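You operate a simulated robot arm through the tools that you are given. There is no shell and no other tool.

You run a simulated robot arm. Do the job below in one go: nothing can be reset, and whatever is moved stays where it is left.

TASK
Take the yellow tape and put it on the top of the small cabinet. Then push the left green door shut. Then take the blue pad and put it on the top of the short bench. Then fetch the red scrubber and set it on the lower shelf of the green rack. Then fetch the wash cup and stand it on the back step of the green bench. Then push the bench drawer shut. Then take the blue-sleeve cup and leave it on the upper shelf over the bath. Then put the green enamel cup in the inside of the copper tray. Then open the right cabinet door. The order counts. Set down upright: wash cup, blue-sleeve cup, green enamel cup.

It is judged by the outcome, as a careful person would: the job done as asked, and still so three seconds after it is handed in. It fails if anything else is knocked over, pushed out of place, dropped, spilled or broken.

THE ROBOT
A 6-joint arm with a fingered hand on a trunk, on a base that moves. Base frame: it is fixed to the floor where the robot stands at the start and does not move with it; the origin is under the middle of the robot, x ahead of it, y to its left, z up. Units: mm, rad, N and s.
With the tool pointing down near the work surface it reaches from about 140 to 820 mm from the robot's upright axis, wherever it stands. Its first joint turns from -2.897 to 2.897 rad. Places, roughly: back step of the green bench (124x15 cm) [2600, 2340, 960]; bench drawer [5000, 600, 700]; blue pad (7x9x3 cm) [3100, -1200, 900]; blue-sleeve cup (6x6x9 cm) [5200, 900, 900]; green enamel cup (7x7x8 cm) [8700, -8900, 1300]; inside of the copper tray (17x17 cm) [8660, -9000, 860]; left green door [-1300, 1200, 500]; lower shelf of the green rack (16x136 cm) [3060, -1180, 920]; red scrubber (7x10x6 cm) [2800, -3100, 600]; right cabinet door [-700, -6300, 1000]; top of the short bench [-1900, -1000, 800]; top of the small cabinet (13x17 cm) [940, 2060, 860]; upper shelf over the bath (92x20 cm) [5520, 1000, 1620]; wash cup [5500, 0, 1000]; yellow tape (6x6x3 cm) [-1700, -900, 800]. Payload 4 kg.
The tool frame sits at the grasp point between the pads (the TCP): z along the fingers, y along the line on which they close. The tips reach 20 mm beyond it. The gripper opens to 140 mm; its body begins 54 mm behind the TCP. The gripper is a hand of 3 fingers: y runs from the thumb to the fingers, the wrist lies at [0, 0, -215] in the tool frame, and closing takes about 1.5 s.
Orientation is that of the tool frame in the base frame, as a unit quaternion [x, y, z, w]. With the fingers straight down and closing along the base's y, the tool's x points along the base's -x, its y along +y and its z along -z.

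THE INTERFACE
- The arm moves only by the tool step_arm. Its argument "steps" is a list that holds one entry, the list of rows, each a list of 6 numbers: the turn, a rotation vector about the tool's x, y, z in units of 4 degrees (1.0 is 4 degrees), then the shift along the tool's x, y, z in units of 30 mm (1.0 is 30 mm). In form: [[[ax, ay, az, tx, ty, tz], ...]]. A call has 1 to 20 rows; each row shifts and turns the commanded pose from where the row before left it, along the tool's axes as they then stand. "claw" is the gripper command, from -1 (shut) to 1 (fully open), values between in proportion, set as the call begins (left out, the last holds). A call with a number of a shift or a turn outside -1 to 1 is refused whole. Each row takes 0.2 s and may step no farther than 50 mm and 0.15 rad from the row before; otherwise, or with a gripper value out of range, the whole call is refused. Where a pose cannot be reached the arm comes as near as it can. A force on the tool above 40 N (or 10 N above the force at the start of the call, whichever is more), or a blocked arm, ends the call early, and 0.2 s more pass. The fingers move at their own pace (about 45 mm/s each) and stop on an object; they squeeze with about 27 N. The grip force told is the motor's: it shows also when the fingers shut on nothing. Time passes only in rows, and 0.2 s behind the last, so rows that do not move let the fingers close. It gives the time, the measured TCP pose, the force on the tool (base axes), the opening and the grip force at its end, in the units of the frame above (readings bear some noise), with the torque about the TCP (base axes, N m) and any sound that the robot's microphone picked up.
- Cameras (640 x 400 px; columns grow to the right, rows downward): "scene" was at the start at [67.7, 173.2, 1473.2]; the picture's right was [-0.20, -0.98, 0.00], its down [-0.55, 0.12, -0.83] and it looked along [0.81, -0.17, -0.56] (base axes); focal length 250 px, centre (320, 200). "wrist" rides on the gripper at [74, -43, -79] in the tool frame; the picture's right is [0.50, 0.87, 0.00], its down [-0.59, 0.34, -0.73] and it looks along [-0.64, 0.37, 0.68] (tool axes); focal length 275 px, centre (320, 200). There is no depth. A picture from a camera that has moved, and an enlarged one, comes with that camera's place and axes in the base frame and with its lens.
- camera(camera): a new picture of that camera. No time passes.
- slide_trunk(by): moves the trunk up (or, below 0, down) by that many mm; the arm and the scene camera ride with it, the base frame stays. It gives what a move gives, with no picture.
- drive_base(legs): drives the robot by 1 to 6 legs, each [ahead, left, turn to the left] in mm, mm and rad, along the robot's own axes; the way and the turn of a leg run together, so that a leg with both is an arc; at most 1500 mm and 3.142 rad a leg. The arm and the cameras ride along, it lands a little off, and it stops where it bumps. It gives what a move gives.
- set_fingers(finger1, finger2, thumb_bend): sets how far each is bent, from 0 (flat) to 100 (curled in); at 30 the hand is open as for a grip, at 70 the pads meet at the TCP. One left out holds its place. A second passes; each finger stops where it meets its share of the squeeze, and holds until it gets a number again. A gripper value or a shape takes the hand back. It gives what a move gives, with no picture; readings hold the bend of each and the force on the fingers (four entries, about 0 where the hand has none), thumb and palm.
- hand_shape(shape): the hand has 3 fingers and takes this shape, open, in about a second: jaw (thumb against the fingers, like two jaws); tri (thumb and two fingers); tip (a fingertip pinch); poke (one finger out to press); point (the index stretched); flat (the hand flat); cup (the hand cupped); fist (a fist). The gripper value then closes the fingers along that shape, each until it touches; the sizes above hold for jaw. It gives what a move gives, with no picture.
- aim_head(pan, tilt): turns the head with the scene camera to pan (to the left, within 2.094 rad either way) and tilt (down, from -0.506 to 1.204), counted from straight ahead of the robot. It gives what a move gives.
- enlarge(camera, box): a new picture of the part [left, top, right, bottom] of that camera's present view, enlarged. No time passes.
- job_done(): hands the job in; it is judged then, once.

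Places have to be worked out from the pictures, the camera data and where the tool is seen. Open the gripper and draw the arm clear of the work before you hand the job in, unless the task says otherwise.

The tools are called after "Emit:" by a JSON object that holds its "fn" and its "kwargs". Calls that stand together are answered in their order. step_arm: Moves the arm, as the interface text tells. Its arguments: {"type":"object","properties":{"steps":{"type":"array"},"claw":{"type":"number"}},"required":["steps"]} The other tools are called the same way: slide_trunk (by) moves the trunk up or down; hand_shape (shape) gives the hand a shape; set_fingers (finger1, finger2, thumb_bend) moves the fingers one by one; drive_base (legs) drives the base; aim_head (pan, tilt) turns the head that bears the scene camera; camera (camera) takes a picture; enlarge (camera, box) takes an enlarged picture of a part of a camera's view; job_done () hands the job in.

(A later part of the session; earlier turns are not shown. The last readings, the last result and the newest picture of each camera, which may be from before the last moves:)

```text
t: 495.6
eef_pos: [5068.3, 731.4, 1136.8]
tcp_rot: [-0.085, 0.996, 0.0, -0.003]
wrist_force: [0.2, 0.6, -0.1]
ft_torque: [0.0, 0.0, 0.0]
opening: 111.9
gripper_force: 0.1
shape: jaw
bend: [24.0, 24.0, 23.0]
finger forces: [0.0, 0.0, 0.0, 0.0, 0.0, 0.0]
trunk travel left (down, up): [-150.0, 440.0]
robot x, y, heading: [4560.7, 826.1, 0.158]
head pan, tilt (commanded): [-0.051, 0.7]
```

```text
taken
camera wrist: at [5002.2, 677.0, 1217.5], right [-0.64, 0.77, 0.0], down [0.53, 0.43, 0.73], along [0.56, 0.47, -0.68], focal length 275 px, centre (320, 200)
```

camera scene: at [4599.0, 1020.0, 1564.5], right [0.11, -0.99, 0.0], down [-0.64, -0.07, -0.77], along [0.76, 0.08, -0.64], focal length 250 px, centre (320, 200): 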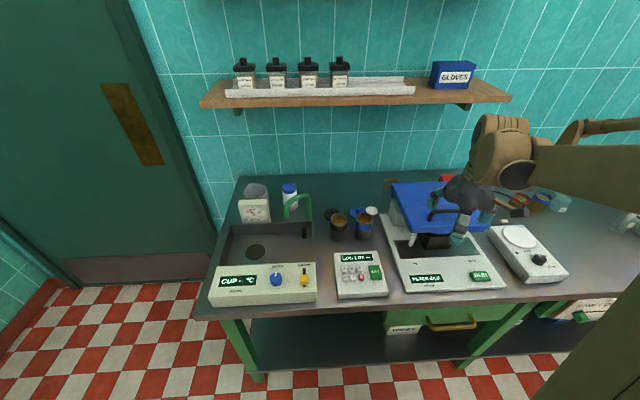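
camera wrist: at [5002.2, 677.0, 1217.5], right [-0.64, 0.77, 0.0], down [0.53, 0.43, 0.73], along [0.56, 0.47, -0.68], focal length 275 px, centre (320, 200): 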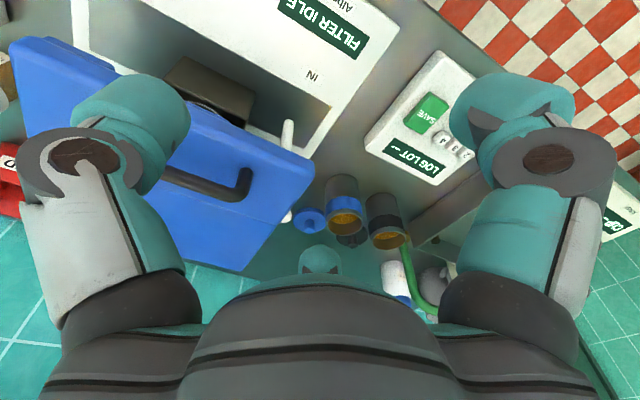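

Emit:
{"fn": "enlarge", "kwargs": {"camera": "scene", "box": [280, 170, 420, 270]}}

Emit:
{"fn": "enlarge", "kwargs": {"camera": "wrist", "box": [250, 130, 450, 290]}}

```text
4.00 times, centred on (350, 220) of scene
camera zoom: at [4599.0, 1020.0, 1564.5], right [0.11, -0.99, 0.0], down [-0.64, -0.07, -0.77], along [0.76, 0.08, -0.64], focal length 1000 px, centre (200, 120)
```

zoom: 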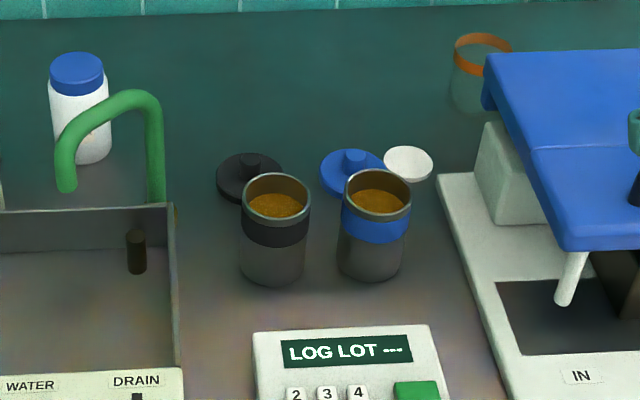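

```text
2.50 times, centred on (350, 210) of wrist
camera zoom: at [5002.2, 677.0, 1217.5], right [-0.64, 0.77, 0.0], down [0.53, 0.43, 0.73], along [0.56, 0.47, -0.68], focal length 688 px, centre (245, 175)
```

zoom: 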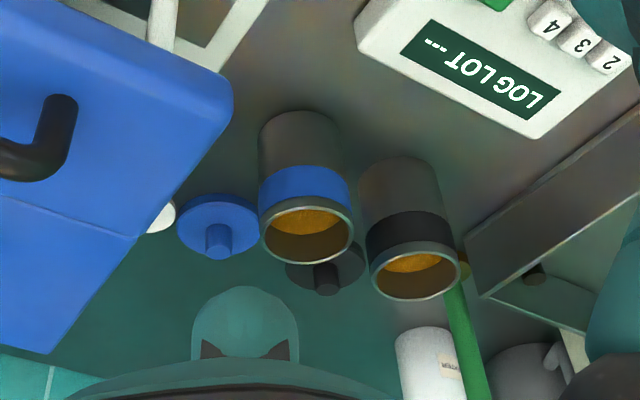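

Cup centre confirmed at (5244,930); lids lie behind the cups, the filter unit is to the right. I'll tilt the hand 28° forward, narrow it, and approach by moving left first, then forward and down to z≈1015.

Emit:
{"fn": "step_arm", "kwargs": {"steps": [[[0, -1, 0, 0, 0, 0], [0, -1, 0, 0, 0, 0], [0, -1, 0, 0, 0, 0], [0, -1, 0, 0, 0, 0], [0, -1, 0, 0, 0, 0], [0, -1, 0, 0, 0, 0], [0, -1, 0, 0, 0, 0], [0, 0, 0, -0.02, 0.938, 0.2], [0, 0, 0, -0.02, 0.938, 0.2], [0, 0, 0, -0.02, 0.938, 0.2], [0, 0, 0, -0.02, 0.938, 0.2], [0, 0, 0, -0.02, 0.938, 0.2], [0, 0, 0, -0.02, 0.938, 0.2], [0, 0, 0, -0.571, 0, 0.8], [0, 0, 0, -0.571, 0, 0.8], [0, 0, 0, -0.571, 0, 0.8], [0, 0, 0, -0.571, 0, 0.8], [0, 0, 0, -0.571, 0, 0.8], [0, 0, 0, -0.571, 0, 0.8], [0, 0, 0, -0.571, 0, 0.8]]], "claw": 0.25}}

Emit:
{"fn": "camera", "kwargs": {"camera": "wrist"}}

Emit:
{"fn": "camera", "kwargs": {"camera": "scene"}}

```text
t: 499.8
eef_pos: [5240.9, 932.2, 1014.0]
tcp_rot: [-0.082, 0.967, 0.02, 0.239]
wrist_force: [0.0, -0.7, 0.7]
ft_torque: [0.03, 0.02, 0.01]
opening: 88.1
gripper_force: 0.0
shape: jaw
bend: [29.0, 29.0, 28.0]
finger forces: [0.0, 0.0, 0.1, 0.0, 0.0, 0.1]
trunk travel left (down, up): [-150.0, 440.0]
robot x, y, heading: [4560.2, 823.8, 0.154]
head pan, tilt (commanded): [-0.051, 0.7]
```

```text
taken
camera wrist: at [5147.3, 872.9, 1050.3], right [-0.58, 0.78, -0.23], down [0.12, 0.36, 0.92], along [0.8, 0.51, -0.31], focal length 275 px, centre (320, 200)
```

wrist: 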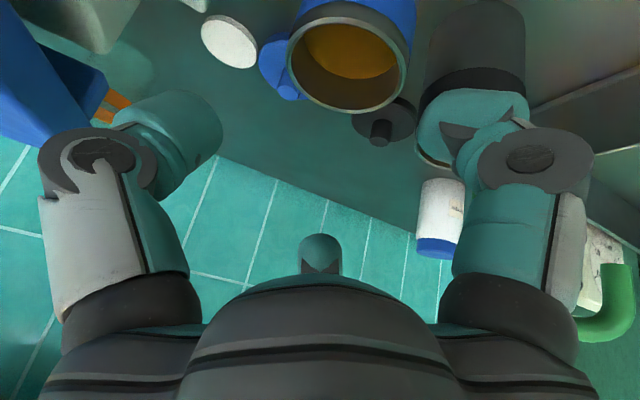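

```text
taken
camera scene: at [4599.9, 1020.2, 1564.4], right [0.11, -0.99, 0.0], down [-0.64, -0.07, -0.76], along [0.76, 0.08, -0.64], focal length 250 px, centre (320, 200)
```

scene: 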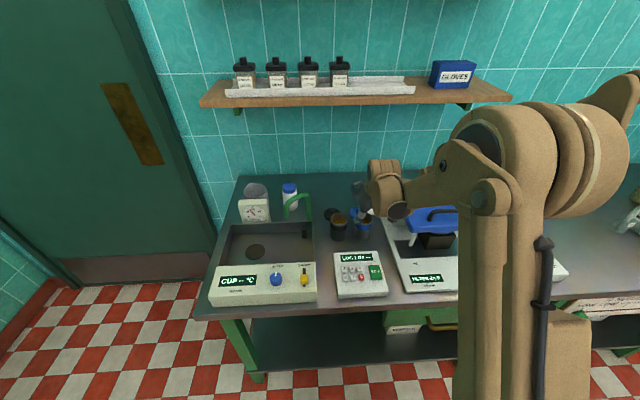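

The cup is nearly centred under the TCP. I'll descend vertically 80 mm first and look again.

Emit:
{"fn": "step_arm", "kwargs": {"steps": [[[0, 0, 0, 0.32, -0.05, 0.55], [0, 0, 0, 0.32, -0.05, 0.55], [0, 0, 0, 0.3, 0, 0.565], [0, 0, 0, 0.3, 0, 0.565], [0, 0, 0, 0, 0, 0]]], "claw": 0.25}}

Emit:
{"fn": "camera", "kwargs": {"camera": "wrist"}}

Emit:
{"fn": "enlarge", "kwargs": {"camera": "scene", "box": [280, 140, 440, 280]}}

```text
t: 501.0
eef_pos: [5239.2, 929.1, 937.6]
tcp_rot: [-0.082, 0.968, 0.021, 0.238]
wrist_force: [-0.6, -0.4, 0.8]
ft_torque: [0.01, -0.02, -0.01]
opening: 88.0
gripper_force: 0.2
shape: jaw
bend: [29.0, 29.0, 28.0]
finger forces: [0.1, 0.0, 0.1, 0.0, 0.0, 0.1]
trunk travel left (down, up): [-150.0, 440.0]
robot x, y, heading: [4561.7, 824.5, 0.159]
head pan, tilt (commanded): [-0.051, 0.7]
```

```text
taken
camera wrist: at [5145.2, 869.2, 973.9], right [-0.58, 0.78, -0.23], down [0.12, 0.36, 0.92], along [0.8, 0.51, -0.31], focal length 275 px, centre (320, 200)
```

wrist: 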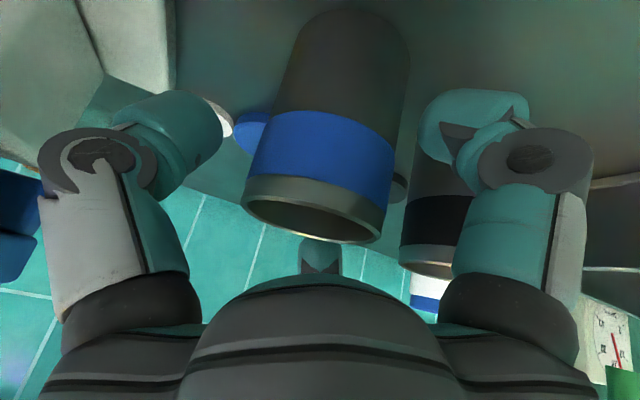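

```text
2.86 times, centred on (360, 210) of scene
camera zoom: at [4599.1, 1020.1, 1564.4], right [0.11, -0.99, 0.0], down [-0.64, -0.07, -0.76], along [0.76, 0.08, -0.64], focal length 714 px, centre (206, 171)
```

zoom: 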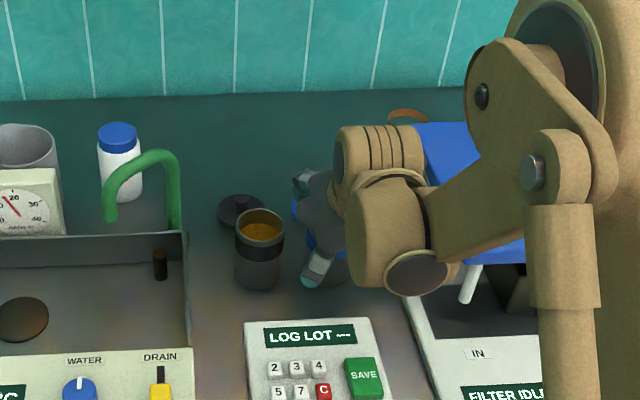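

The cup sits between the digits. I'll lower the last 18 mm and close.

Emit:
{"fn": "step_arm", "kwargs": {"steps": [[[0, 0, 0, 0.14, 0, 0.265], [0, 0, 0, 0.14, 0, 0.265], [0, 0, 0, 0, 0, 0]]], "claw": 0.25}}

Emit:
{"fn": "step_arm", "kwargs": {"steps": [[[0, 0, 0, 0, 0, 0], [0, 0, 0, 0, 0, 0], [0, 0, 0, 0, 0, 0], [0, 0, 0, 0, 0, 0], [0, 0, 0, 0, 0, 0], [0, 0, 0, 0, 0, 0]]], "claw": -1}}

Emit:
{"fn": "camera", "kwargs": {"camera": "wrist"}}

Emit:
{"fn": "enlarge", "kwargs": {"camera": "scene", "box": [280, 140, 440, 280]}}

```text
t: 501.8
eef_pos: [5239.5, 931.1, 920.2]
tcp_rot: [-0.082, 0.967, 0.021, 0.239]
wrist_force: [0.0, 0.0, -0.4]
ft_torque: [-0.04, 0.02, 0.01]
opening: 87.9
gripper_force: 0.0
shape: jaw
bend: [29.0, 29.0, 28.0]
finger forces: [0.1, 0.0, 0.1, 0.0, 0.0, 0.1]
trunk travel left (down, up): [-150.0, 440.0]
robot x, y, heading: [4563.1, 825.7, 0.155]
head pan, tilt (commanded): [-0.051, 0.7]
```

```text
t: 503.2
eef_pos: [5239.3, 930.8, 920.2]
tcp_rot: [-0.083, 0.967, 0.021, 0.239]
wrist_force: [-1.6, -1.1, 2.7]
ft_torque: [-0.02, 0.19, 0.02]
opening: 55.2
gripper_force: 27.5
shape: jaw
bend: [39.0, 40.0, 37.0]
finger forces: [21.6, 22.5, 0.0, 0.1, 24.5, 0.0]
trunk travel left (down, up): [-150.0, 440.0]
robot x, y, heading: [4564.3, 821.7, 0.154]
head pan, tilt (commanded): [-0.051, 0.7]
```

```text
taken
camera wrist: at [5145.0, 869.9, 955.9], right [-0.58, 0.78, -0.23], down [0.12, 0.36, 0.92], along [0.8, 0.51, -0.3], focal length 275 px, centre (320, 200)
```

wrist: 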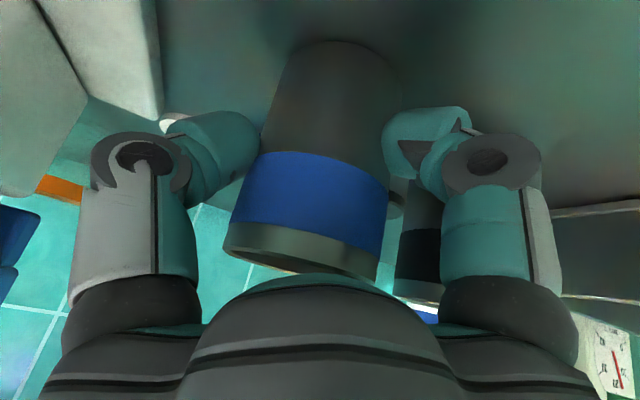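

```text
2.86 times, centred on (360, 210) of scene
camera zoom: at [4598.6, 1020.0, 1564.4], right [0.11, -0.99, 0.0], down [-0.64, -0.07, -0.76], along [0.76, 0.08, -0.64], focal length 714 px, centre (206, 171)
```

zoom: 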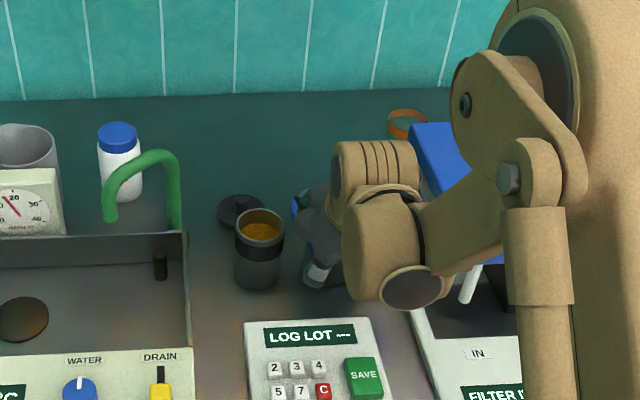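

Firm, balanced grip. I'll lift vertically using the trunk and check the cup stays upright.

Emit:
{"fn": "slide_trunk", "kwargs": {"by": 80}}

Emit:
{"fn": "camera", "kwargs": {"camera": "wrist"}}

Emit:
{"fn": "enlarge", "kwargs": {"camera": "scene", "box": [280, 160, 440, 300]}}

```text
t: 504.4
eef_pos: [5239.6, 929.7, 999.4]
tcp_rot: [-0.082, 0.967, 0.02, 0.239]
wrist_force: [-0.1, 0.8, -3.2]
ft_torque: [-0.01, 0.01, 0.01]
opening: 54.7
gripper_force: 27.3
shape: jaw
bend: [39.0, 40.0, 37.0]
finger forces: [19.3, 22.5, 0.0, 0.1, 24.3, 0.1]
trunk travel left (down, up): [-230.0, 360.0]
robot x, y, heading: [4563.7, 822.6, 0.154]
head pan, tilt (commanded): [-0.051, 0.7]
```

```text
taken
camera wrist: at [5145.6, 870.0, 1035.3], right [-0.58, 0.78, -0.23], down [0.12, 0.36, 0.92], along [0.8, 0.51, -0.31], focal length 275 px, centre (320, 200)
```

wrist: 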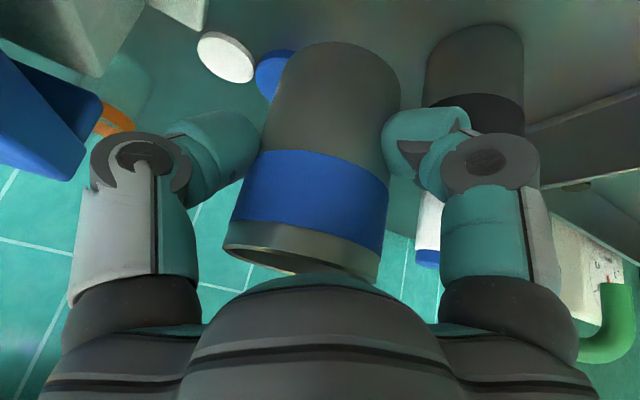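

```text
2.86 times, centred on (360, 230) of scene
camera zoom: at [4599.7, 1020.2, 1644.3], right [0.11, -0.99, 0.0], down [-0.64, -0.07, -0.76], along [0.76, 0.08, -0.64], focal length 714 px, centre (206, 114)
```

zoom: 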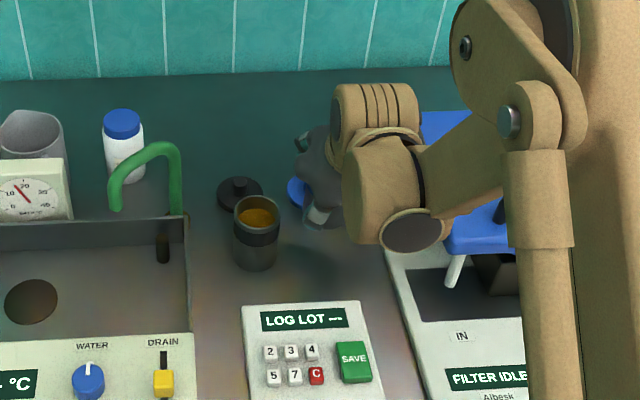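

The cup came up unchanged in the grip. I'll back away from the bench, raise the trunk fully and then lift the arm above shelf height.

Emit:
{"fn": "drive_base", "kwargs": {"legs": [[-300, 0, 0]]}}

Emit:
{"fn": "slide_trunk", "kwargs": {"by": 360}}

Emit:
{"fn": "step_arm", "kwargs": {"steps": [[[0, 0, 0, -0.2, 0, -0.4], [0, 0, 0, -0.4, 0, -0.75], [0, 0, 0, -0.47, 0, -0.883], [0, 0, 0, -0.47, 0, -0.883], [0, 0, 0, -0.47, 0, -0.883], [0, 0, 0, -0.47, 0, -0.883], [0, 0, 0, -0.47, 0, -0.883], [0, 0, 0, -0.47, 0, -0.883], [0, 0, 0, -0.47, 0, -0.883], [0, 0, 0, -0.47, 0, -0.883], [0, 0, 0, -0.47, 0, -0.883], [0, 0, 0, -0.47, 0, -0.883], [0, 0, 0, -0.4, 0, -0.75], [0, 0, 0, -0.2, 0, -0.4], [0, 0, 0, 0, 0, 0]]], "claw": -1}}

Emit:
{"fn": "camera", "kwargs": {"camera": "wrist"}}

Emit:
{"fn": "camera", "kwargs": {"camera": "scene"}}

```text
t: 506.4
eef_pos: [4942.6, 884.4, 999.5]
tcp_rot: [-0.083, 0.967, 0.021, 0.238]
wrist_force: [-0.3, 0.2, -2.1]
ft_torque: [0.0, -0.02, -0.02]
opening: 54.5
gripper_force: 27.4
shape: jaw
bend: [39.0, 40.0, 37.0]
finger forces: [19.6, 22.5, 0.0, 0.0, 24.4, 0.1]
trunk travel left (down, up): [-230.0, 360.0]
robot x, y, heading: [4268.0, 779.4, 0.159]
head pan, tilt (commanded): [-0.051, 0.7]
```

```text
t: 509.9
eef_pos: [4943.6, 884.5, 1359.9]
tcp_rot: [-0.082, 0.967, 0.02, 0.239]
wrist_force: [0.7, 0.0, -2.1]
ft_torque: [0.01, 0.01, -0.02]
opening: 54.7
gripper_force: 27.5
shape: jaw
bend: [39.0, 40.0, 37.0]
finger forces: [19.5, 22.4, 0.1, 0.0, 24.3, 0.0]
trunk travel left (down, up): [-590.0, 0.0]
robot x, y, heading: [4269.4, 779.7, 0.158]
head pan, tilt (commanded): [-0.051, 0.7]
```

```text
t: 513.1
eef_pos: [4946.2, 885.0, 1738.5]
tcp_rot: [-0.083, 0.967, 0.02, 0.239]
wrist_force: [-0.4, -0.2, -2.9]
ft_torque: [-0.01, 0.02, -0.01]
opening: 54.6
gripper_force: 27.3
shape: jaw
bend: [39.0, 40.0, 37.0]
finger forces: [19.6, 22.1, 0.0, 0.1, 23.6, 0.1]
trunk travel left (down, up): [-590.0, 0.0]
robot x, y, heading: [4267.2, 782.0, 0.157]
head pan, tilt (commanded): [-0.051, 0.7]
```

```text
taken
camera wrist: at [4851.5, 824.8, 1773.6], right [-0.58, 0.78, -0.23], down [0.12, 0.36, 0.92], along [0.8, 0.51, -0.31], focal length 275 px, centre (320, 200)
```

wrist: 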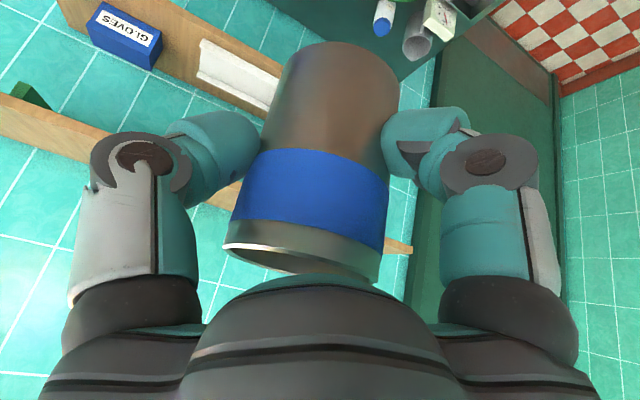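

```text
taken
camera scene: at [4303.5, 973.3, 2004.4], right [0.11, -0.99, 0.0], down [-0.64, -0.07, -0.76], along [0.76, 0.08, -0.64], focal length 250 px, centre (320, 200)
```

scene: 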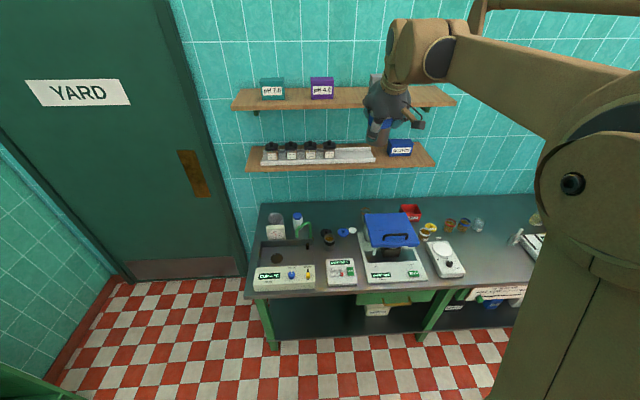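

Cup bottom is now at about z 1676, above the shelf. I'll shift right in front of the free shelf end, still short of it.

Emit:
{"fn": "drive_base", "kwargs": {"legs": [[150, -370, 0]]}}

Emit:
{"fn": "aim_head", "kwargs": {"pan": 0.0, "tilt": 0.5}}

Emit:
{"fn": "camera", "kwargs": {"camera": "scene"}}

Emit:
{"fn": "enlarge", "kwargs": {"camera": "scene", "box": [160, 60, 420, 220]}}

```text
t: 515.6
eef_pos: [5151.9, 544.1, 1737.7]
tcp_rot: [-0.085, 0.967, 0.021, 0.239]
wrist_force: [0.3, 0.2, -3.2]
ft_torque: [0.02, 0.02, 0.0]
opening: 54.5
gripper_force: 27.4
shape: jaw
bend: [39.0, 40.0, 37.0]
finger forces: [19.8, 22.1, 0.1, 0.0, 23.5, 0.0]
trunk travel left (down, up): [-590.0, 0.0]
robot x, y, heading: [4474.8, 436.2, 0.161]
head pan, tilt (commanded): [-0.051, 0.7]
```

```text
t: 516.4
eef_pos: [5152.3, 544.2, 1737.3]
tcp_rot: [-0.086, 0.967, 0.022, 0.238]
wrist_force: [0.9, -0.3, -2.1]
ft_torque: [-0.03, 0.0, -0.02]
opening: 54.5
gripper_force: 26.9
shape: jaw
bend: [39.0, 40.0, 37.0]
finger forces: [19.5, 22.2, 0.1, 0.0, 23.5, 0.0]
trunk travel left (down, up): [-590.0, 0.0]
robot x, y, heading: [4471.4, 435.4, 0.159]
head pan, tilt (commanded): [0.0, 0.499]
```

```text
taken
camera scene: at [4516.3, 635.5, 2022.1], right [0.16, -0.99, 0.0], down [-0.47, -0.08, -0.88], along [0.87, 0.14, -0.48], focal length 250 px, centre (320, 200)
```

scene: 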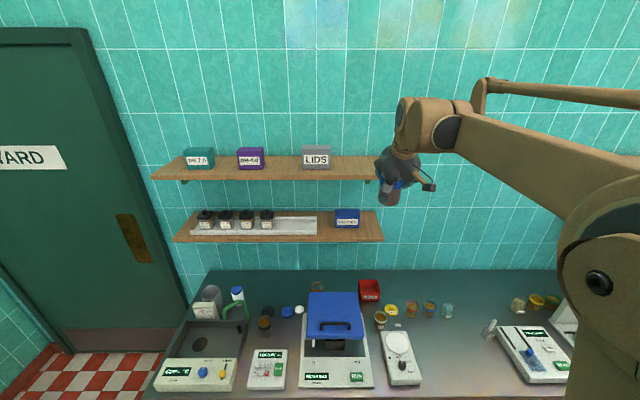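

```text
2.46 times, centred on (290, 140) of scene
camera zoom: at [4516.3, 635.5, 2022.1], right [0.16, -0.99, 0.0], down [-0.47, -0.08, -0.88], along [0.87, 0.14, -0.48], focal length 615 px, centre (394, 348)
```

zoom: 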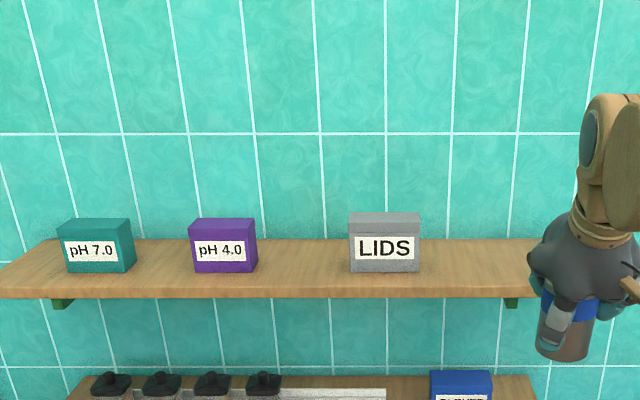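

Refined target for the cup: (5556,650) – 75 mm inside the shelf edge, between LIDS and the right end. I'll drive 282 mm ahead and 41 mm left.

Emit:
{"fn": "drive_base", "kwargs": {"legs": [[282, 41, 0]]}}

Emit:
{"fn": "camera", "kwargs": {"camera": "scene"}}

Emit:
{"fn": "camera", "kwargs": {"camera": "wrist"}}

```text
t: 518.4
eef_pos: [5424.2, 632.4, 1738.6]
tcp_rot: [-0.087, 0.967, 0.021, 0.238]
wrist_force: [-0.1, -0.6, -3.3]
ft_torque: [0.0, -0.02, -0.01]
opening: 54.5
gripper_force: 27.0
shape: jaw
bend: [39.0, 40.0, 37.0]
finger forces: [19.7, 22.1, 0.1, 0.0, 23.6, 0.0]
trunk travel left (down, up): [-590.0, 0.0]
robot x, y, heading: [4748.5, 519.8, 0.166]
head pan, tilt (commanded): [0.0, 0.499]
```

```text
taken
camera scene: at [4787.5, 722.5, 2022.1], right [0.16, -0.99, 0.0], down [-0.47, -0.08, -0.88], along [0.87, 0.14, -0.48], focal length 250 px, centre (320, 200)
```

scene: 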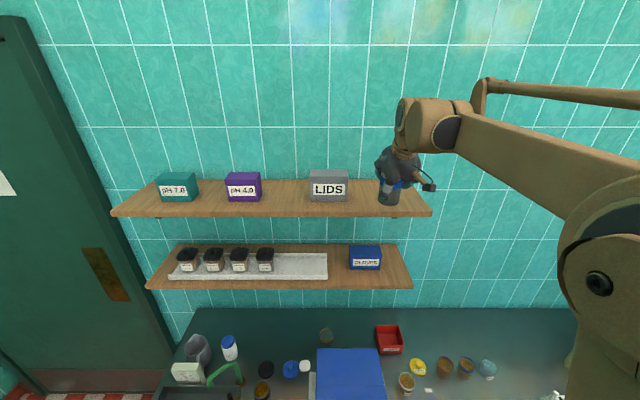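

```text
taken
camera wrist: at [5331.0, 571.9, 1773.6], right [-0.59, 0.77, -0.23], down [0.12, 0.37, 0.92], along [0.8, 0.52, -0.31], focal length 275 px, centre (320, 200)
```

wrist: 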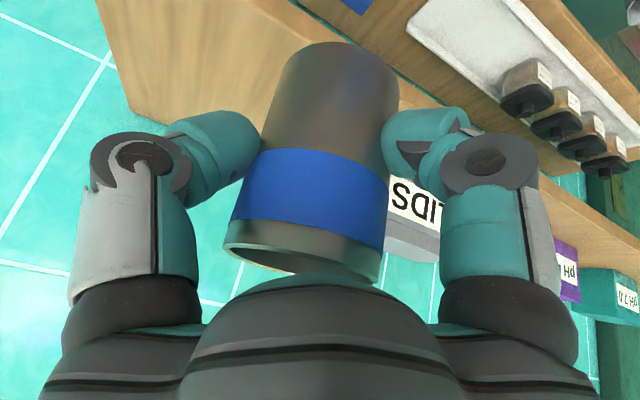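

The free stretch of shelf spans lateral 93–346 mm; the cup is at 194. I'll extend the arm 134 mm forward (and 15 mm right) at constant height.

Emit:
{"fn": "step_arm", "kwargs": {"steps": [[[0, 0, 0, -0.33, -0.05, 0.17], [0, 0, 0, -0.6, -0.08, 0.32], [0, 0, 0, -0.66, -0.085, 0.35], [0, 0, 0, -0.66, -0.085, 0.35], [0, 0, 0, -0.66, -0.085, 0.35], [0, 0, 0, -0.6, -0.08, 0.32], [0, 0, 0, -0.43, -0.04, 0.23], [0, 0, 0, 0, 0, 0]]], "claw": -1}}

Emit:
{"fn": "camera", "kwargs": {"camera": "scene"}}

Emit:
{"fn": "enlarge", "kwargs": {"camera": "scene", "box": [290, 80, 470, 240]}}

Emit:
{"fn": "camera", "kwargs": {"camera": "wrist"}}

```text
t: 520.2
eef_pos: [5558.8, 641.3, 1736.1]
tcp_rot: [-0.087, 0.967, 0.022, 0.239]
wrist_force: [-0.8, 0.1, -3.2]
ft_torque: [-0.03, 0.01, 0.05]
opening: 54.6
gripper_force: 26.9
shape: jaw
bend: [39.0, 41.0, 37.0]
finger forces: [20.5, 21.7, 0.1, 0.0, 22.0, 0.0]
trunk travel left (down, up): [-590.0, 0.0]
robot x, y, heading: [4744.1, 521.0, 0.164]
head pan, tilt (commanded): [0.0, 0.499]
```

```text
taken
camera scene: at [4787.6, 722.6, 2022.1], right [0.16, -0.99, 0.0], down [-0.47, -0.08, -0.88], along [0.87, 0.14, -0.48], focal length 250 px, centre (320, 200)
```

scene: 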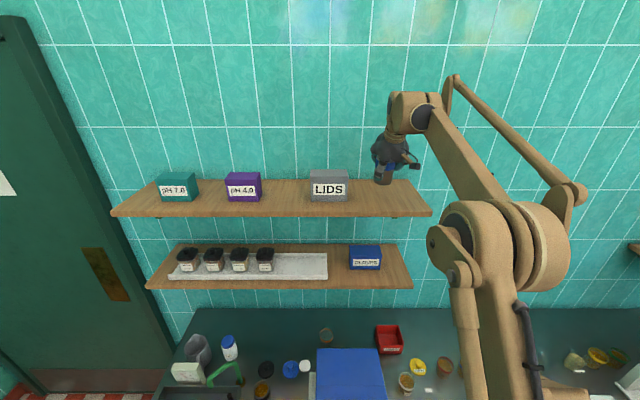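

```text
2.50 times, centred on (380, 160) of scene
camera zoom: at [4787.6, 722.6, 2022.1], right [0.16, -0.99, 0.0], down [-0.47, -0.08, -0.88], along [0.87, 0.14, -0.48], focal length 625 px, centre (170, 300)
```

zoom: 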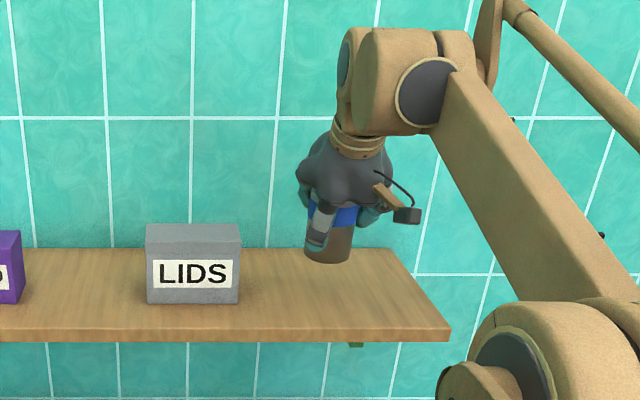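

```text
taken
camera wrist: at [5466.0, 580.6, 1772.6], right [-0.59, 0.77, -0.23], down [0.12, 0.37, 0.92], along [0.8, 0.52, -0.31], focal length 275 px, centre (320, 200)
```

wrist: 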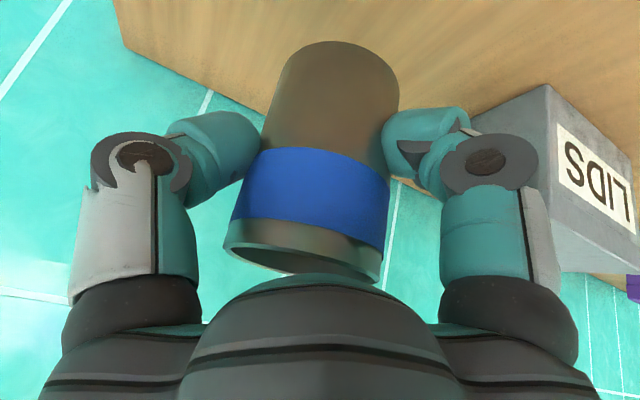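

Position verified: cup above the shelf, ~115 mm right of LIDS. Lowering, with fine steps at the end.

Emit:
{"fn": "step_arm", "kwargs": {"steps": [[[0, 0, 0, 0.15, 0, 0.28], [0, 0, 0, 0.188, 0, 0.353], [0, 0, 0, 0.188, 0, 0.353], [0, 0, 0, 0.094, 0, 0.177], [0, 0, 0, 0.047, 0, 0.088], [0, 0, 0, 0.04, 0, 0.075], [0, 0, 0, 0, 0, 0]]], "claw": -1}}

Emit:
{"fn": "enlarge", "kwargs": {"camera": "scene", "box": [290, 80, 470, 240]}}

```text
t: 521.8
eef_pos: [5559.3, 641.5, 1692.0]
tcp_rot: [-0.087, 0.967, 0.021, 0.239]
wrist_force: [-0.2, -0.9, -3.3]
ft_torque: [-0.02, 0.01, 0.0]
opening: 54.3
gripper_force: 27.3
shape: jaw
bend: [39.0, 41.0, 37.0]
finger forces: [20.4, 21.6, 0.1, 0.0, 22.2, 0.0]
trunk travel left (down, up): [-590.0, 0.0]
robot x, y, heading: [4750.5, 522.3, 0.161]
head pan, tilt (commanded): [0.0, 0.499]
```

```text
2.50 times, centred on (380, 160) of scene
camera zoom: at [4788.3, 722.6, 2022.1], right [0.16, -0.99, 0.0], down [-0.47, -0.08, -0.88], along [0.87, 0.14, -0.48], focal length 625 px, centre (170, 300)
```

zoom: 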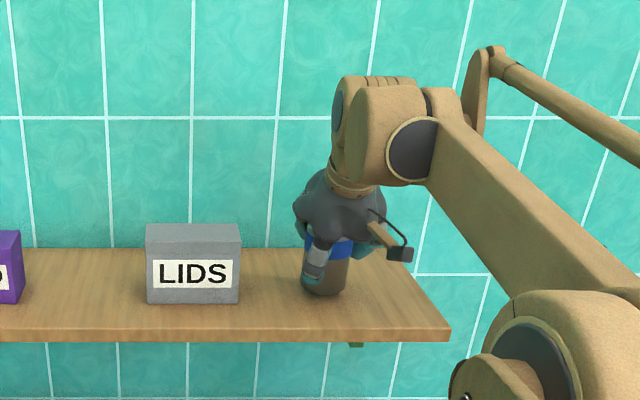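

No contact yet (z≈1692). I continue in 2–3 mm steps.

Emit:
{"fn": "step_arm", "kwargs": {"steps": [[[0, 0, 0, 0.04, 0, 0.08], [0, 0, 0, 0.04, 0, 0.08], [0, 0, 0, 0.04, 0, 0.08], [0, 0, 0, 0, 0, 0]]], "claw": -1}}

```text
t: 522.8
eef_pos: [5560.4, 641.0, 1684.6]
tcp_rot: [-0.086, 0.967, 0.022, 0.238]
wrist_force: [0.4, -0.1, -4.0]
ft_torque: [-0.04, 0.0, -0.01]
opening: 54.3
gripper_force: 27.0
shape: jaw
bend: [39.0, 41.0, 37.0]
finger forces: [20.4, 21.6, 0.1, 0.1, 22.2, 0.0]
trunk travel left (down, up): [-590.0, 0.0]
robot x, y, heading: [4746.6, 521.6, 0.163]
head pan, tilt (commanded): [0.0, 0.499]
```

Emit:
{"fn": "step_arm", "kwargs": {"steps": [[[0, 0, 0, 0.04, 0, 0.075], [0, 0, 0, 0.04, 0, 0.075], [0, 0, 0, 0, 0, 0]]], "claw": -1}}

Emit:
{"fn": "enlarge", "kwargs": {"camera": "scene", "box": [320, 120, 440, 230]}}

```text
t: 523.6
eef_pos: [5559.2, 641.7, 1680.9]
tcp_rot: [-0.086, 0.967, 0.021, 0.24]
wrist_force: [7.4, 0.5, 22.0]
ft_torque: [-0.09, 0.17, 0.04]
opening: 54.5
gripper_force: 27.0
shape: jaw
bend: [39.0, 41.0, 37.0]
finger forces: [25.7, 25.3, 0.0, 0.1, 29.6, 0.0]
trunk travel left (down, up): [-590.0, 0.0]
robot x, y, heading: [4744.6, 521.1, 0.162]
head pan, tilt (commanded): [0.0, 0.499]
```

```text
3.64 times, centred on (380, 175) of scene
camera zoom: at [4786.5, 722.5, 2022.4], right [0.16, -0.99, 0.0], down [-0.47, -0.08, -0.88], along [0.87, 0.14, -0.48], focal length 909 px, centre (102, 291)
```

zoom: 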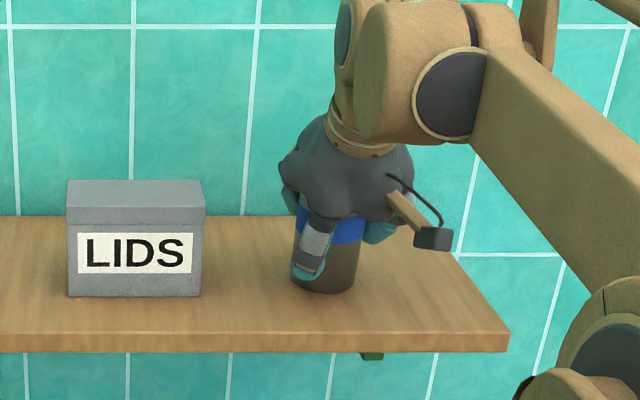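

Touchdown with 22 N; the cup looks upright. I'll relieve slightly and open to 88 mm.

Emit:
{"fn": "step_arm", "kwargs": {"steps": [[[0, 0, 0, -0.015, 0, -0.03], [0, 0, 0, 0, 0, 0]]], "claw": -1}}

Emit:
{"fn": "step_arm", "kwargs": {"steps": [[[0, 0, 0, 0, 0, 0], [0, 0, 0, 0, 0, 0], [0, 0, 0, 0, 0, 0], [0, 0, 0, 0, 0, 0], [0, 0, 0, 0, 0, 0]]], "claw": 0.3}}

Emit:
{"fn": "camera", "kwargs": {"camera": "wrist"}}

Emit:
{"fn": "enlarge", "kwargs": {"camera": "scene", "box": [320, 120, 440, 230]}}

```text
t: 524.2
eef_pos: [5558.1, 640.7, 1680.5]
tcp_rot: [-0.087, 0.967, 0.022, 0.238]
wrist_force: [6.1, 1.3, 20.6]
ft_torque: [-0.01, 0.06, 0.0]
opening: 54.5
gripper_force: 27.6
shape: jaw
bend: [39.0, 41.0, 37.0]
finger forces: [24.9, 24.8, 0.0, 0.1, 29.2, 0.1]
trunk travel left (down, up): [-590.0, 0.0]
robot x, y, heading: [4745.1, 524.7, 0.166]
head pan, tilt (commanded): [0.0, 0.499]
```

```text
t: 525.4
eef_pos: [5559.2, 642.1, 1681.0]
tcp_rot: [-0.086, 0.967, 0.021, 0.238]
wrist_force: [-0.8, 1.5, 0.9]
ft_torque: [0.02, 0.0, 0.05]
opening: 90.2
gripper_force: 0.1
shape: jaw
bend: [29.0, 29.0, 27.0]
finger forces: [0.0, 0.0, 0.0, 0.0, 0.0, 0.0]
trunk travel left (down, up): [-590.0, 0.0]
robot x, y, heading: [4747.4, 522.3, 0.16]
head pan, tilt (commanded): [0.0, 0.499]
```

```text
taken
camera wrist: at [5465.2, 580.6, 1715.9], right [-0.59, 0.77, -0.23], down [0.12, 0.37, 0.92], along [0.8, 0.52, -0.31], focal length 275 px, centre (320, 200)
```

wrist: 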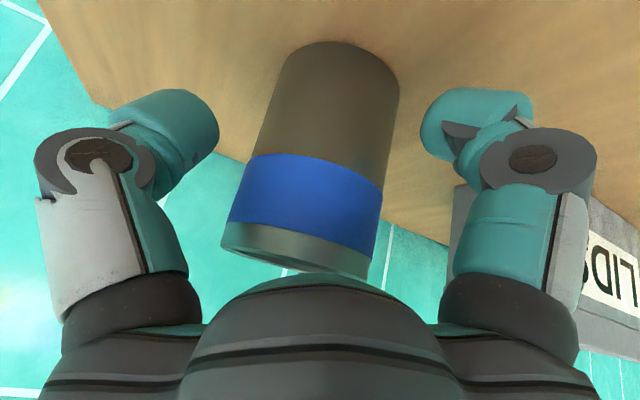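

```text
3.64 times, centred on (380, 175) of scene
camera zoom: at [4787.6, 722.5, 2022.1], right [0.16, -0.99, 0.0], down [-0.47, -0.08, -0.88], along [0.87, 0.14, -0.48], focal length 909 px, centre (102, 291)
```

zoom: 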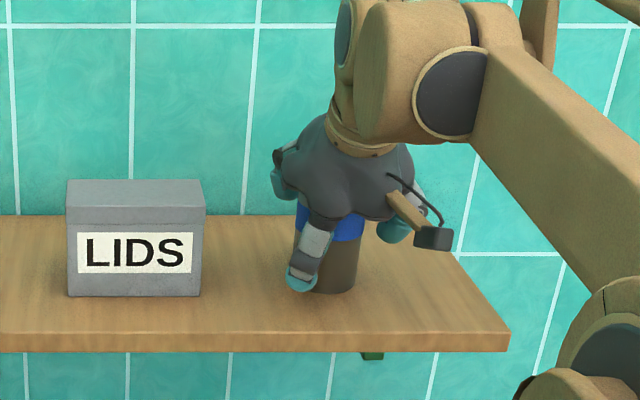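

The cup stands free. I'll rise ~55 mm so the forward digit clears the rim, then retreat backward.

Emit:
{"fn": "step_arm", "kwargs": {"steps": [[[0, 0, 0, -0.15, 0, -0.29], [0, 0, 0, -0.313, 0, -0.589], [0, 0, 0, -0.313, 0, -0.589], [0, 0, 0, -0.15, 0, -0.29], [0, 0, 0, 0, 0, 0]]], "claw": 0.3}}

Emit:
{"fn": "camera", "kwargs": {"camera": "wrist"}}

Emit:
{"fn": "enlarge", "kwargs": {"camera": "scene", "box": [320, 120, 440, 230]}}

```text
t: 526.6
eef_pos: [5558.8, 641.5, 1740.2]
tcp_rot: [-0.086, 0.967, 0.021, 0.239]
wrist_force: [-0.9, 0.8, -0.4]
ft_torque: [0.0, 0.04, 0.0]
opening: 90.2
gripper_force: 0.0
shape: jaw
bend: [29.0, 29.0, 27.0]
finger forces: [0.1, 0.0, 0.0, 0.0, 0.0, 0.0]
trunk travel left (down, up): [-590.0, 0.0]
robot x, y, heading: [4749.5, 527.7, 0.166]
head pan, tilt (commanded): [0.0, 0.499]
```

```text
taken
camera wrist: at [5465.7, 580.3, 1775.7], right [-0.59, 0.77, -0.23], down [0.12, 0.37, 0.92], along [0.8, 0.52, -0.31], focal length 275 px, centre (320, 200)
```

wrist: 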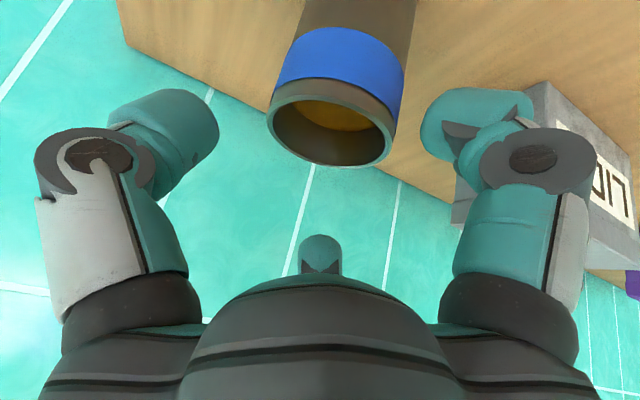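

```text
3.64 times, centred on (380, 175) of scene
camera zoom: at [4787.8, 722.5, 2022.1], right [0.16, -0.99, 0.0], down [-0.47, -0.08, -0.88], along [0.87, 0.14, -0.48], focal length 909 px, centre (102, 291)
```

zoom: 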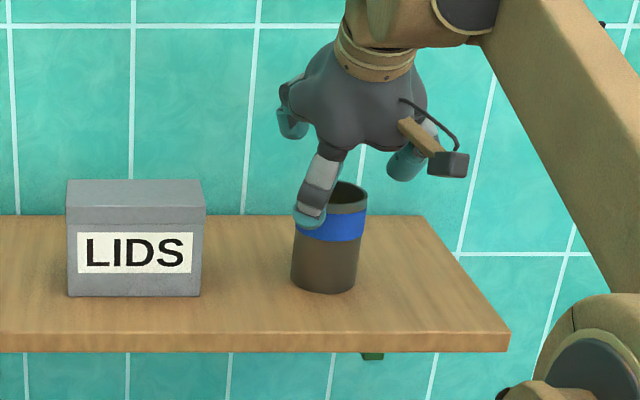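

The cup stands upright on the upper shelf. I'll retreat backward now.

Emit:
{"fn": "step_arm", "kwargs": {"steps": [[[0, 0, 0, -0.1, 0, -0.3], [0, 0, 0, 0.5, 0, -0.45], [0, 0, 0, 0.7, 0, -0.4], [0, 0, 0, 0.736, 0, -0.39], [0, 0, 0, 0.736, 0, -0.39], [0, 0, 0, 0.736, 0, -0.39], [0, 0, 0, 0.736, 0, -0.39], [0, 0, 0, 0.736, 0, -0.39]]], "claw": 0.3}}

Emit:
{"fn": "drive_base", "kwargs": {"legs": [[-450, 0, 0]]}}

Emit:
{"fn": "camera", "kwargs": {"camera": "scene"}}

Emit:
{"fn": "slide_trunk", "kwargs": {"by": -400}}

```text
t: 528.4
eef_pos: [5388.5, 611.3, 1755.5]
tcp_rot: [-0.086, 0.967, 0.02, 0.239]
wrist_force: [-0.3, 1.0, -0.7]
ft_torque: [0.01, 0.0, 0.0]
opening: 90.6
gripper_force: 0.1
shape: jaw
bend: [29.0, 29.0, 27.0]
finger forces: [0.0, 0.1, 0.0, 0.0, 0.1, 0.0]
trunk travel left (down, up): [-590.0, 0.0]
robot x, y, heading: [4746.8, 522.3, 0.167]
head pan, tilt (commanded): [0.0, 0.499]
```

```text
t: 531.1
eef_pos: [4946.0, 537.1, 1755.3]
tcp_rot: [-0.085, 0.967, 0.021, 0.238]
wrist_force: [0.5, 0.2, 0.6]
ft_torque: [0.0, 0.03, -0.01]
opening: 90.3
gripper_force: 0.1
shape: jaw
bend: [29.0, 29.0, 27.0]
finger forces: [0.1, 0.0, 0.0, 0.0, 0.1, 0.0]
trunk travel left (down, up): [-590.0, 0.0]
robot x, y, heading: [4299.9, 448.2, 0.163]
head pan, tilt (commanded): [0.0, 0.499]
```

```text
taken
camera scene: at [4342.8, 648.9, 2022.1], right [0.16, -0.99, 0.0], down [-0.47, -0.08, -0.88], along [0.87, 0.14, -0.48], focal length 250 px, centre (320, 200)
```

scene: 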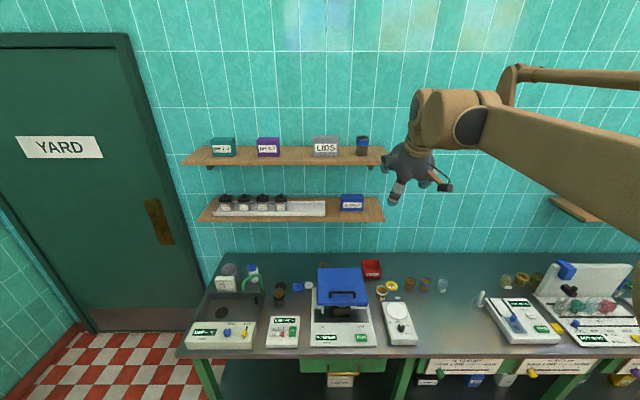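

```text
t: 534.9
eef_pos: [4945.6, 536.3, 1356.1]
tcp_rot: [-0.085, 0.967, 0.021, 0.24]
wrist_force: [0.6, -0.4, 0.8]
ft_torque: [0.02, 0.01, 0.02]
opening: 90.3
gripper_force: 0.1
shape: jaw
bend: [29.0, 29.0, 27.0]
finger forces: [0.0, 0.1, 0.0, 0.0, 0.0, 0.0]
trunk travel left (down, up): [-190.0, 400.0]
robot x, y, heading: [4302.4, 446.2, 0.161]
head pan, tilt (commanded): [0.0, 0.499]
```

The blue-sleeve cup is placed. Next is the green enamel cup far away at (8700,-8900); I'll fold the arm to travel pose and head to where the hall opens.

Emit:
{"fn": "slide_trunk", "kwargs": {"by": -140}}

Emit:
{"fn": "step_arm", "kwargs": {"steps": [[[0, 1, 0, 0, 0, 0], [0, 1, 0, 0, 0, 0], [0, 1, 0, 0, 0, 0], [0, 1, 0, 0, 0, 0], [0, 1, 0, 0, 0, 0], [0, 1, 0, 0, 0, 0], [0, 1, 0, 0, 0, 0], [0, 0, 0, 0.83, 0, 0.54], [0, 0, 0, 0.83, 0, 0.54], [0, 0, 0, 0.83, 0, 0.54], [0, 0, 0, 0.83, 0, 0.54], [0, 0, 0, 0.83, 0, 0.54], [0, 0, 0, 0.83, 0, 0.54], [0, 0, 0, 0.83, 0, 0.54]]], "claw": 0.3}}

Emit:
{"fn": "drive_base", "kwargs": {"legs": [[0, -1450, 0]]}}

Emit:
{"fn": "aim_head", "kwargs": {"pan": -1.2, "tilt": 0.2}}

Emit:
{"fn": "camera", "kwargs": {"camera": "scene"}}

Emit:
{"fn": "aim_head", "kwargs": {"pan": -2.0, "tilt": 0.2}}

Emit:
{"fn": "camera", "kwargs": {"camera": "scene"}}

```text
t: 536.6
eef_pos: [4945.1, 538.0, 1215.9]
tcp_rot: [-0.085, 0.967, 0.021, 0.239]
wrist_force: [0.3, 0.1, 0.5]
ft_torque: [0.01, -0.06, 0.0]
opening: 90.6
gripper_force: 0.1
shape: jaw
bend: [29.0, 29.0, 27.0]
finger forces: [0.1, 0.0, 0.0, 0.0, 0.1, 0.0]
trunk travel left (down, up): [-50.0, 540.0]
robot x, y, heading: [4305.6, 446.1, 0.166]
head pan, tilt (commanded): [0.0, 0.499]
```

```text
t: 539.6
eef_pos: [4773.6, 507.0, 1102.5]
tcp_rot: [-0.089, 0.996, 0.0, -0.003]
wrist_force: [0.0, -1.5, -0.3]
ft_torque: [0.02, 0.01, -0.01]
opening: 90.5
gripper_force: 0.1
shape: jaw
bend: [29.0, 29.0, 27.0]
finger forces: [0.1, 0.0, 0.0, 0.0, 0.0, 0.0]
trunk travel left (down, up): [-50.0, 540.0]
robot x, y, heading: [4305.3, 448.5, 0.163]
head pan, tilt (commanded): [0.0, 0.499]
```

```text
t: 546.8
eef_pos: [5014.1, -931.3, 1103.4]
tcp_rot: [-0.089, 0.996, 0.0, -0.002]
wrist_force: [0.7, 0.1, 0.7]
ft_torque: [-0.02, -0.02, 0.0]
opening: 90.5
gripper_force: 0.1
shape: jaw
bend: [29.0, 29.0, 27.0]
finger forces: [0.1, 0.0, 0.1, 0.0, 0.0, 0.0]
trunk travel left (down, up): [-50.0, 540.0]
robot x, y, heading: [4546.0, -988.6, 0.169]
head pan, tilt (commanded): [0.0, 0.499]
```

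```text
t: 548.2
eef_pos: [5013.6, -930.5, 1105.2]
tcp_rot: [-0.09, 0.996, 0.0, -0.002]
wrist_force: [-0.3, 0.1, 0.1]
ft_torque: [0.04, -0.02, 0.02]
opening: 90.8
gripper_force: 0.0
shape: jaw
bend: [29.0, 29.0, 27.0]
finger forces: [0.0, 0.0, 0.0, 0.0, 0.1, 0.1]
trunk travel left (down, up): [-50.0, 540.0]
robot x, y, heading: [4542.7, -989.2, 0.168]
head pan, tilt (commanded): [-1.201, 0.201]
```

```text
taken
camera scene: at [4539.0, -884.8, 1509.8], right [-0.86, -0.51, 0.0], down [-0.1, 0.17, -0.98], along [0.5, -0.84, -0.2], focal length 250 px, centre (320, 200)
```

scene: 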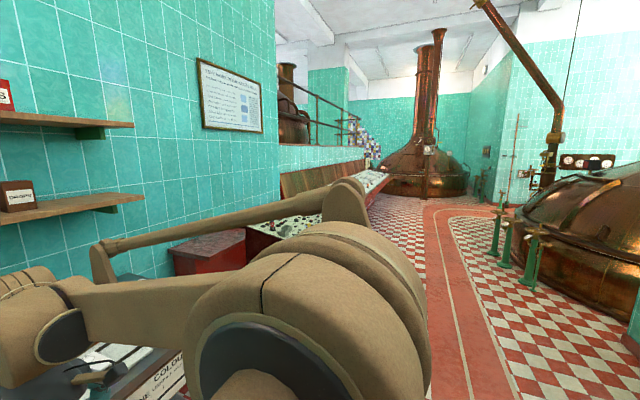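

```text
t: 549.4
eef_pos: [5014.4, -932.0, 1103.2]
tcp_rot: [-0.09, 0.996, -0.001, -0.002]
wrist_force: [0.1, -0.2, -0.8]
ft_torque: [0.0, 0.05, 0.01]
opening: 90.4
gripper_force: 0.0
shape: jaw
bend: [29.0, 29.0, 27.0]
finger forces: [0.1, 0.0, 0.1, 0.0, 0.0, 0.1]
trunk travel left (down, up): [-50.0, 540.0]
robot x, y, heading: [4545.2, -989.1, 0.164]
head pan, tilt (commanded): [-2.0, 0.201]
```

```text
taken
camera scene: at [4467.2, -894.7, 1509.8], right [-0.97, 0.26, 0.0], down [0.05, 0.19, -0.98], along [-0.25, -0.95, -0.2], focal length 250 px, centre (320, 200)
```

scene: 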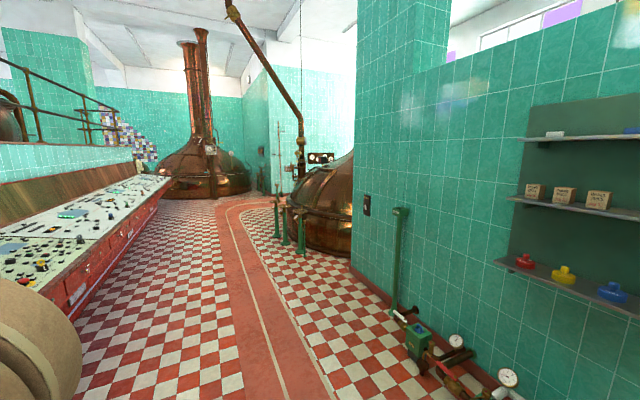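

The hall continues toward -y between a long red console and the kettles. I'll turn to face down the hall and drive along it.

Emit:
{"fn": "drive_base", "kwargs": {"legs": [[-150, 0, 0], [0, 0, -1.565], [1500, 0, 0], [1500, 0, 0]]}}

Emit:
{"fn": "aim_head", "kwargs": {"pan": 0.4, "tilt": 0.2}}

Emit:
{"fn": "camera", "kwargs": {"camera": "scene"}}

Emit:
{"fn": "aim_head", "kwargs": {"pan": -0.3, "tilt": 0.2}}

Emit:
{"fn": "camera", "kwargs": {"camera": "scene"}}

```text
t: 568.5
eef_pos: [4978.8, -4433.2, 1104.2]
tcp_rot: [0.637, 0.771, 0.003, -0.003]
wrist_force: [0.0, 0.5, 0.1]
ft_torque: [-0.03, 0.02, 0.0]
opening: 90.6
gripper_force: 0.0
shape: jaw
bend: [29.0, 29.0, 27.0]
finger forces: [0.0, 0.1, 0.0, 0.0, 0.0, 0.1]
trunk travel left (down, up): [-50.0, 540.0]
robot x, y, heading: [4913.5, -3962.7, -1.401]
head pan, tilt (commanded): [-2.0, 0.201]
```

```text
t: 570.7
eef_pos: [4978.1, -4433.6, 1104.2]
tcp_rot: [0.638, 0.77, 0.002, -0.002]
wrist_force: [0.2, 0.7, -0.1]
ft_torque: [0.0, 0.0, 0.0]
opening: 90.6
gripper_force: 0.0
shape: jaw
bend: [29.0, 29.0, 27.0]
finger forces: [0.1, 0.0, 0.0, 0.0, 0.0, 0.1]
trunk travel left (down, up): [-50.0, 540.0]
robot x, y, heading: [4913.2, -3959.6, -1.398]
head pan, tilt (commanded): [0.4, 0.201]
```

```text
taken
camera scene: at [5149.9, -3987.2, 1509.8], right [-0.84, -0.54, 0.0], down [-0.11, 0.17, -0.98], along [0.53, -0.82, -0.2], focal length 250 px, centre (320, 200)
```

scene: 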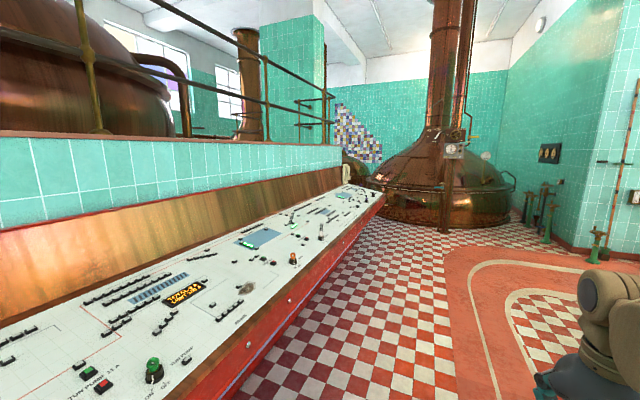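

```text
t: 571.8
eef_pos: [4978.2, -4434.7, 1103.7]
tcp_rot: [0.637, 0.77, 0.002, -0.002]
wrist_force: [0.1, -0.2, 0.7]
ft_torque: [-0.01, -0.03, 0.0]
opening: 90.5
gripper_force: 0.0
shape: jaw
bend: [29.0, 29.0, 27.0]
finger forces: [0.0, 0.0, 0.0, 0.0, 0.1, 0.0]
trunk travel left (down, up): [-50.0, 540.0]
robot x, y, heading: [4914.5, -3963.6, -1.4]
head pan, tilt (commanded): [-0.3, 0.201]
```

```text
taken
camera scene: at [5087.8, -4001.4, 1509.8], right [-0.99, 0.12, 0.0], down [0.02, 0.2, -0.98], along [-0.12, -0.97, -0.2], focal length 250 px, centre (320, 200)
```

scene: 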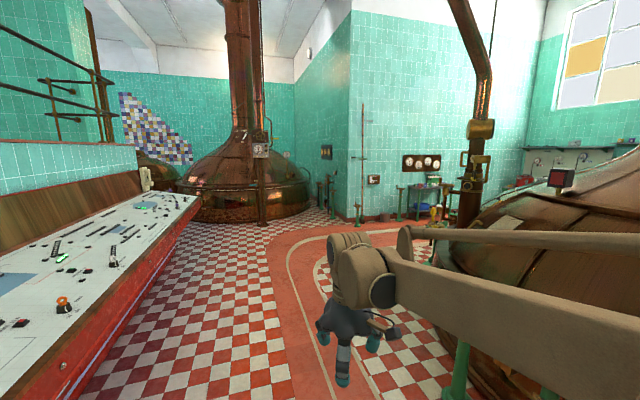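

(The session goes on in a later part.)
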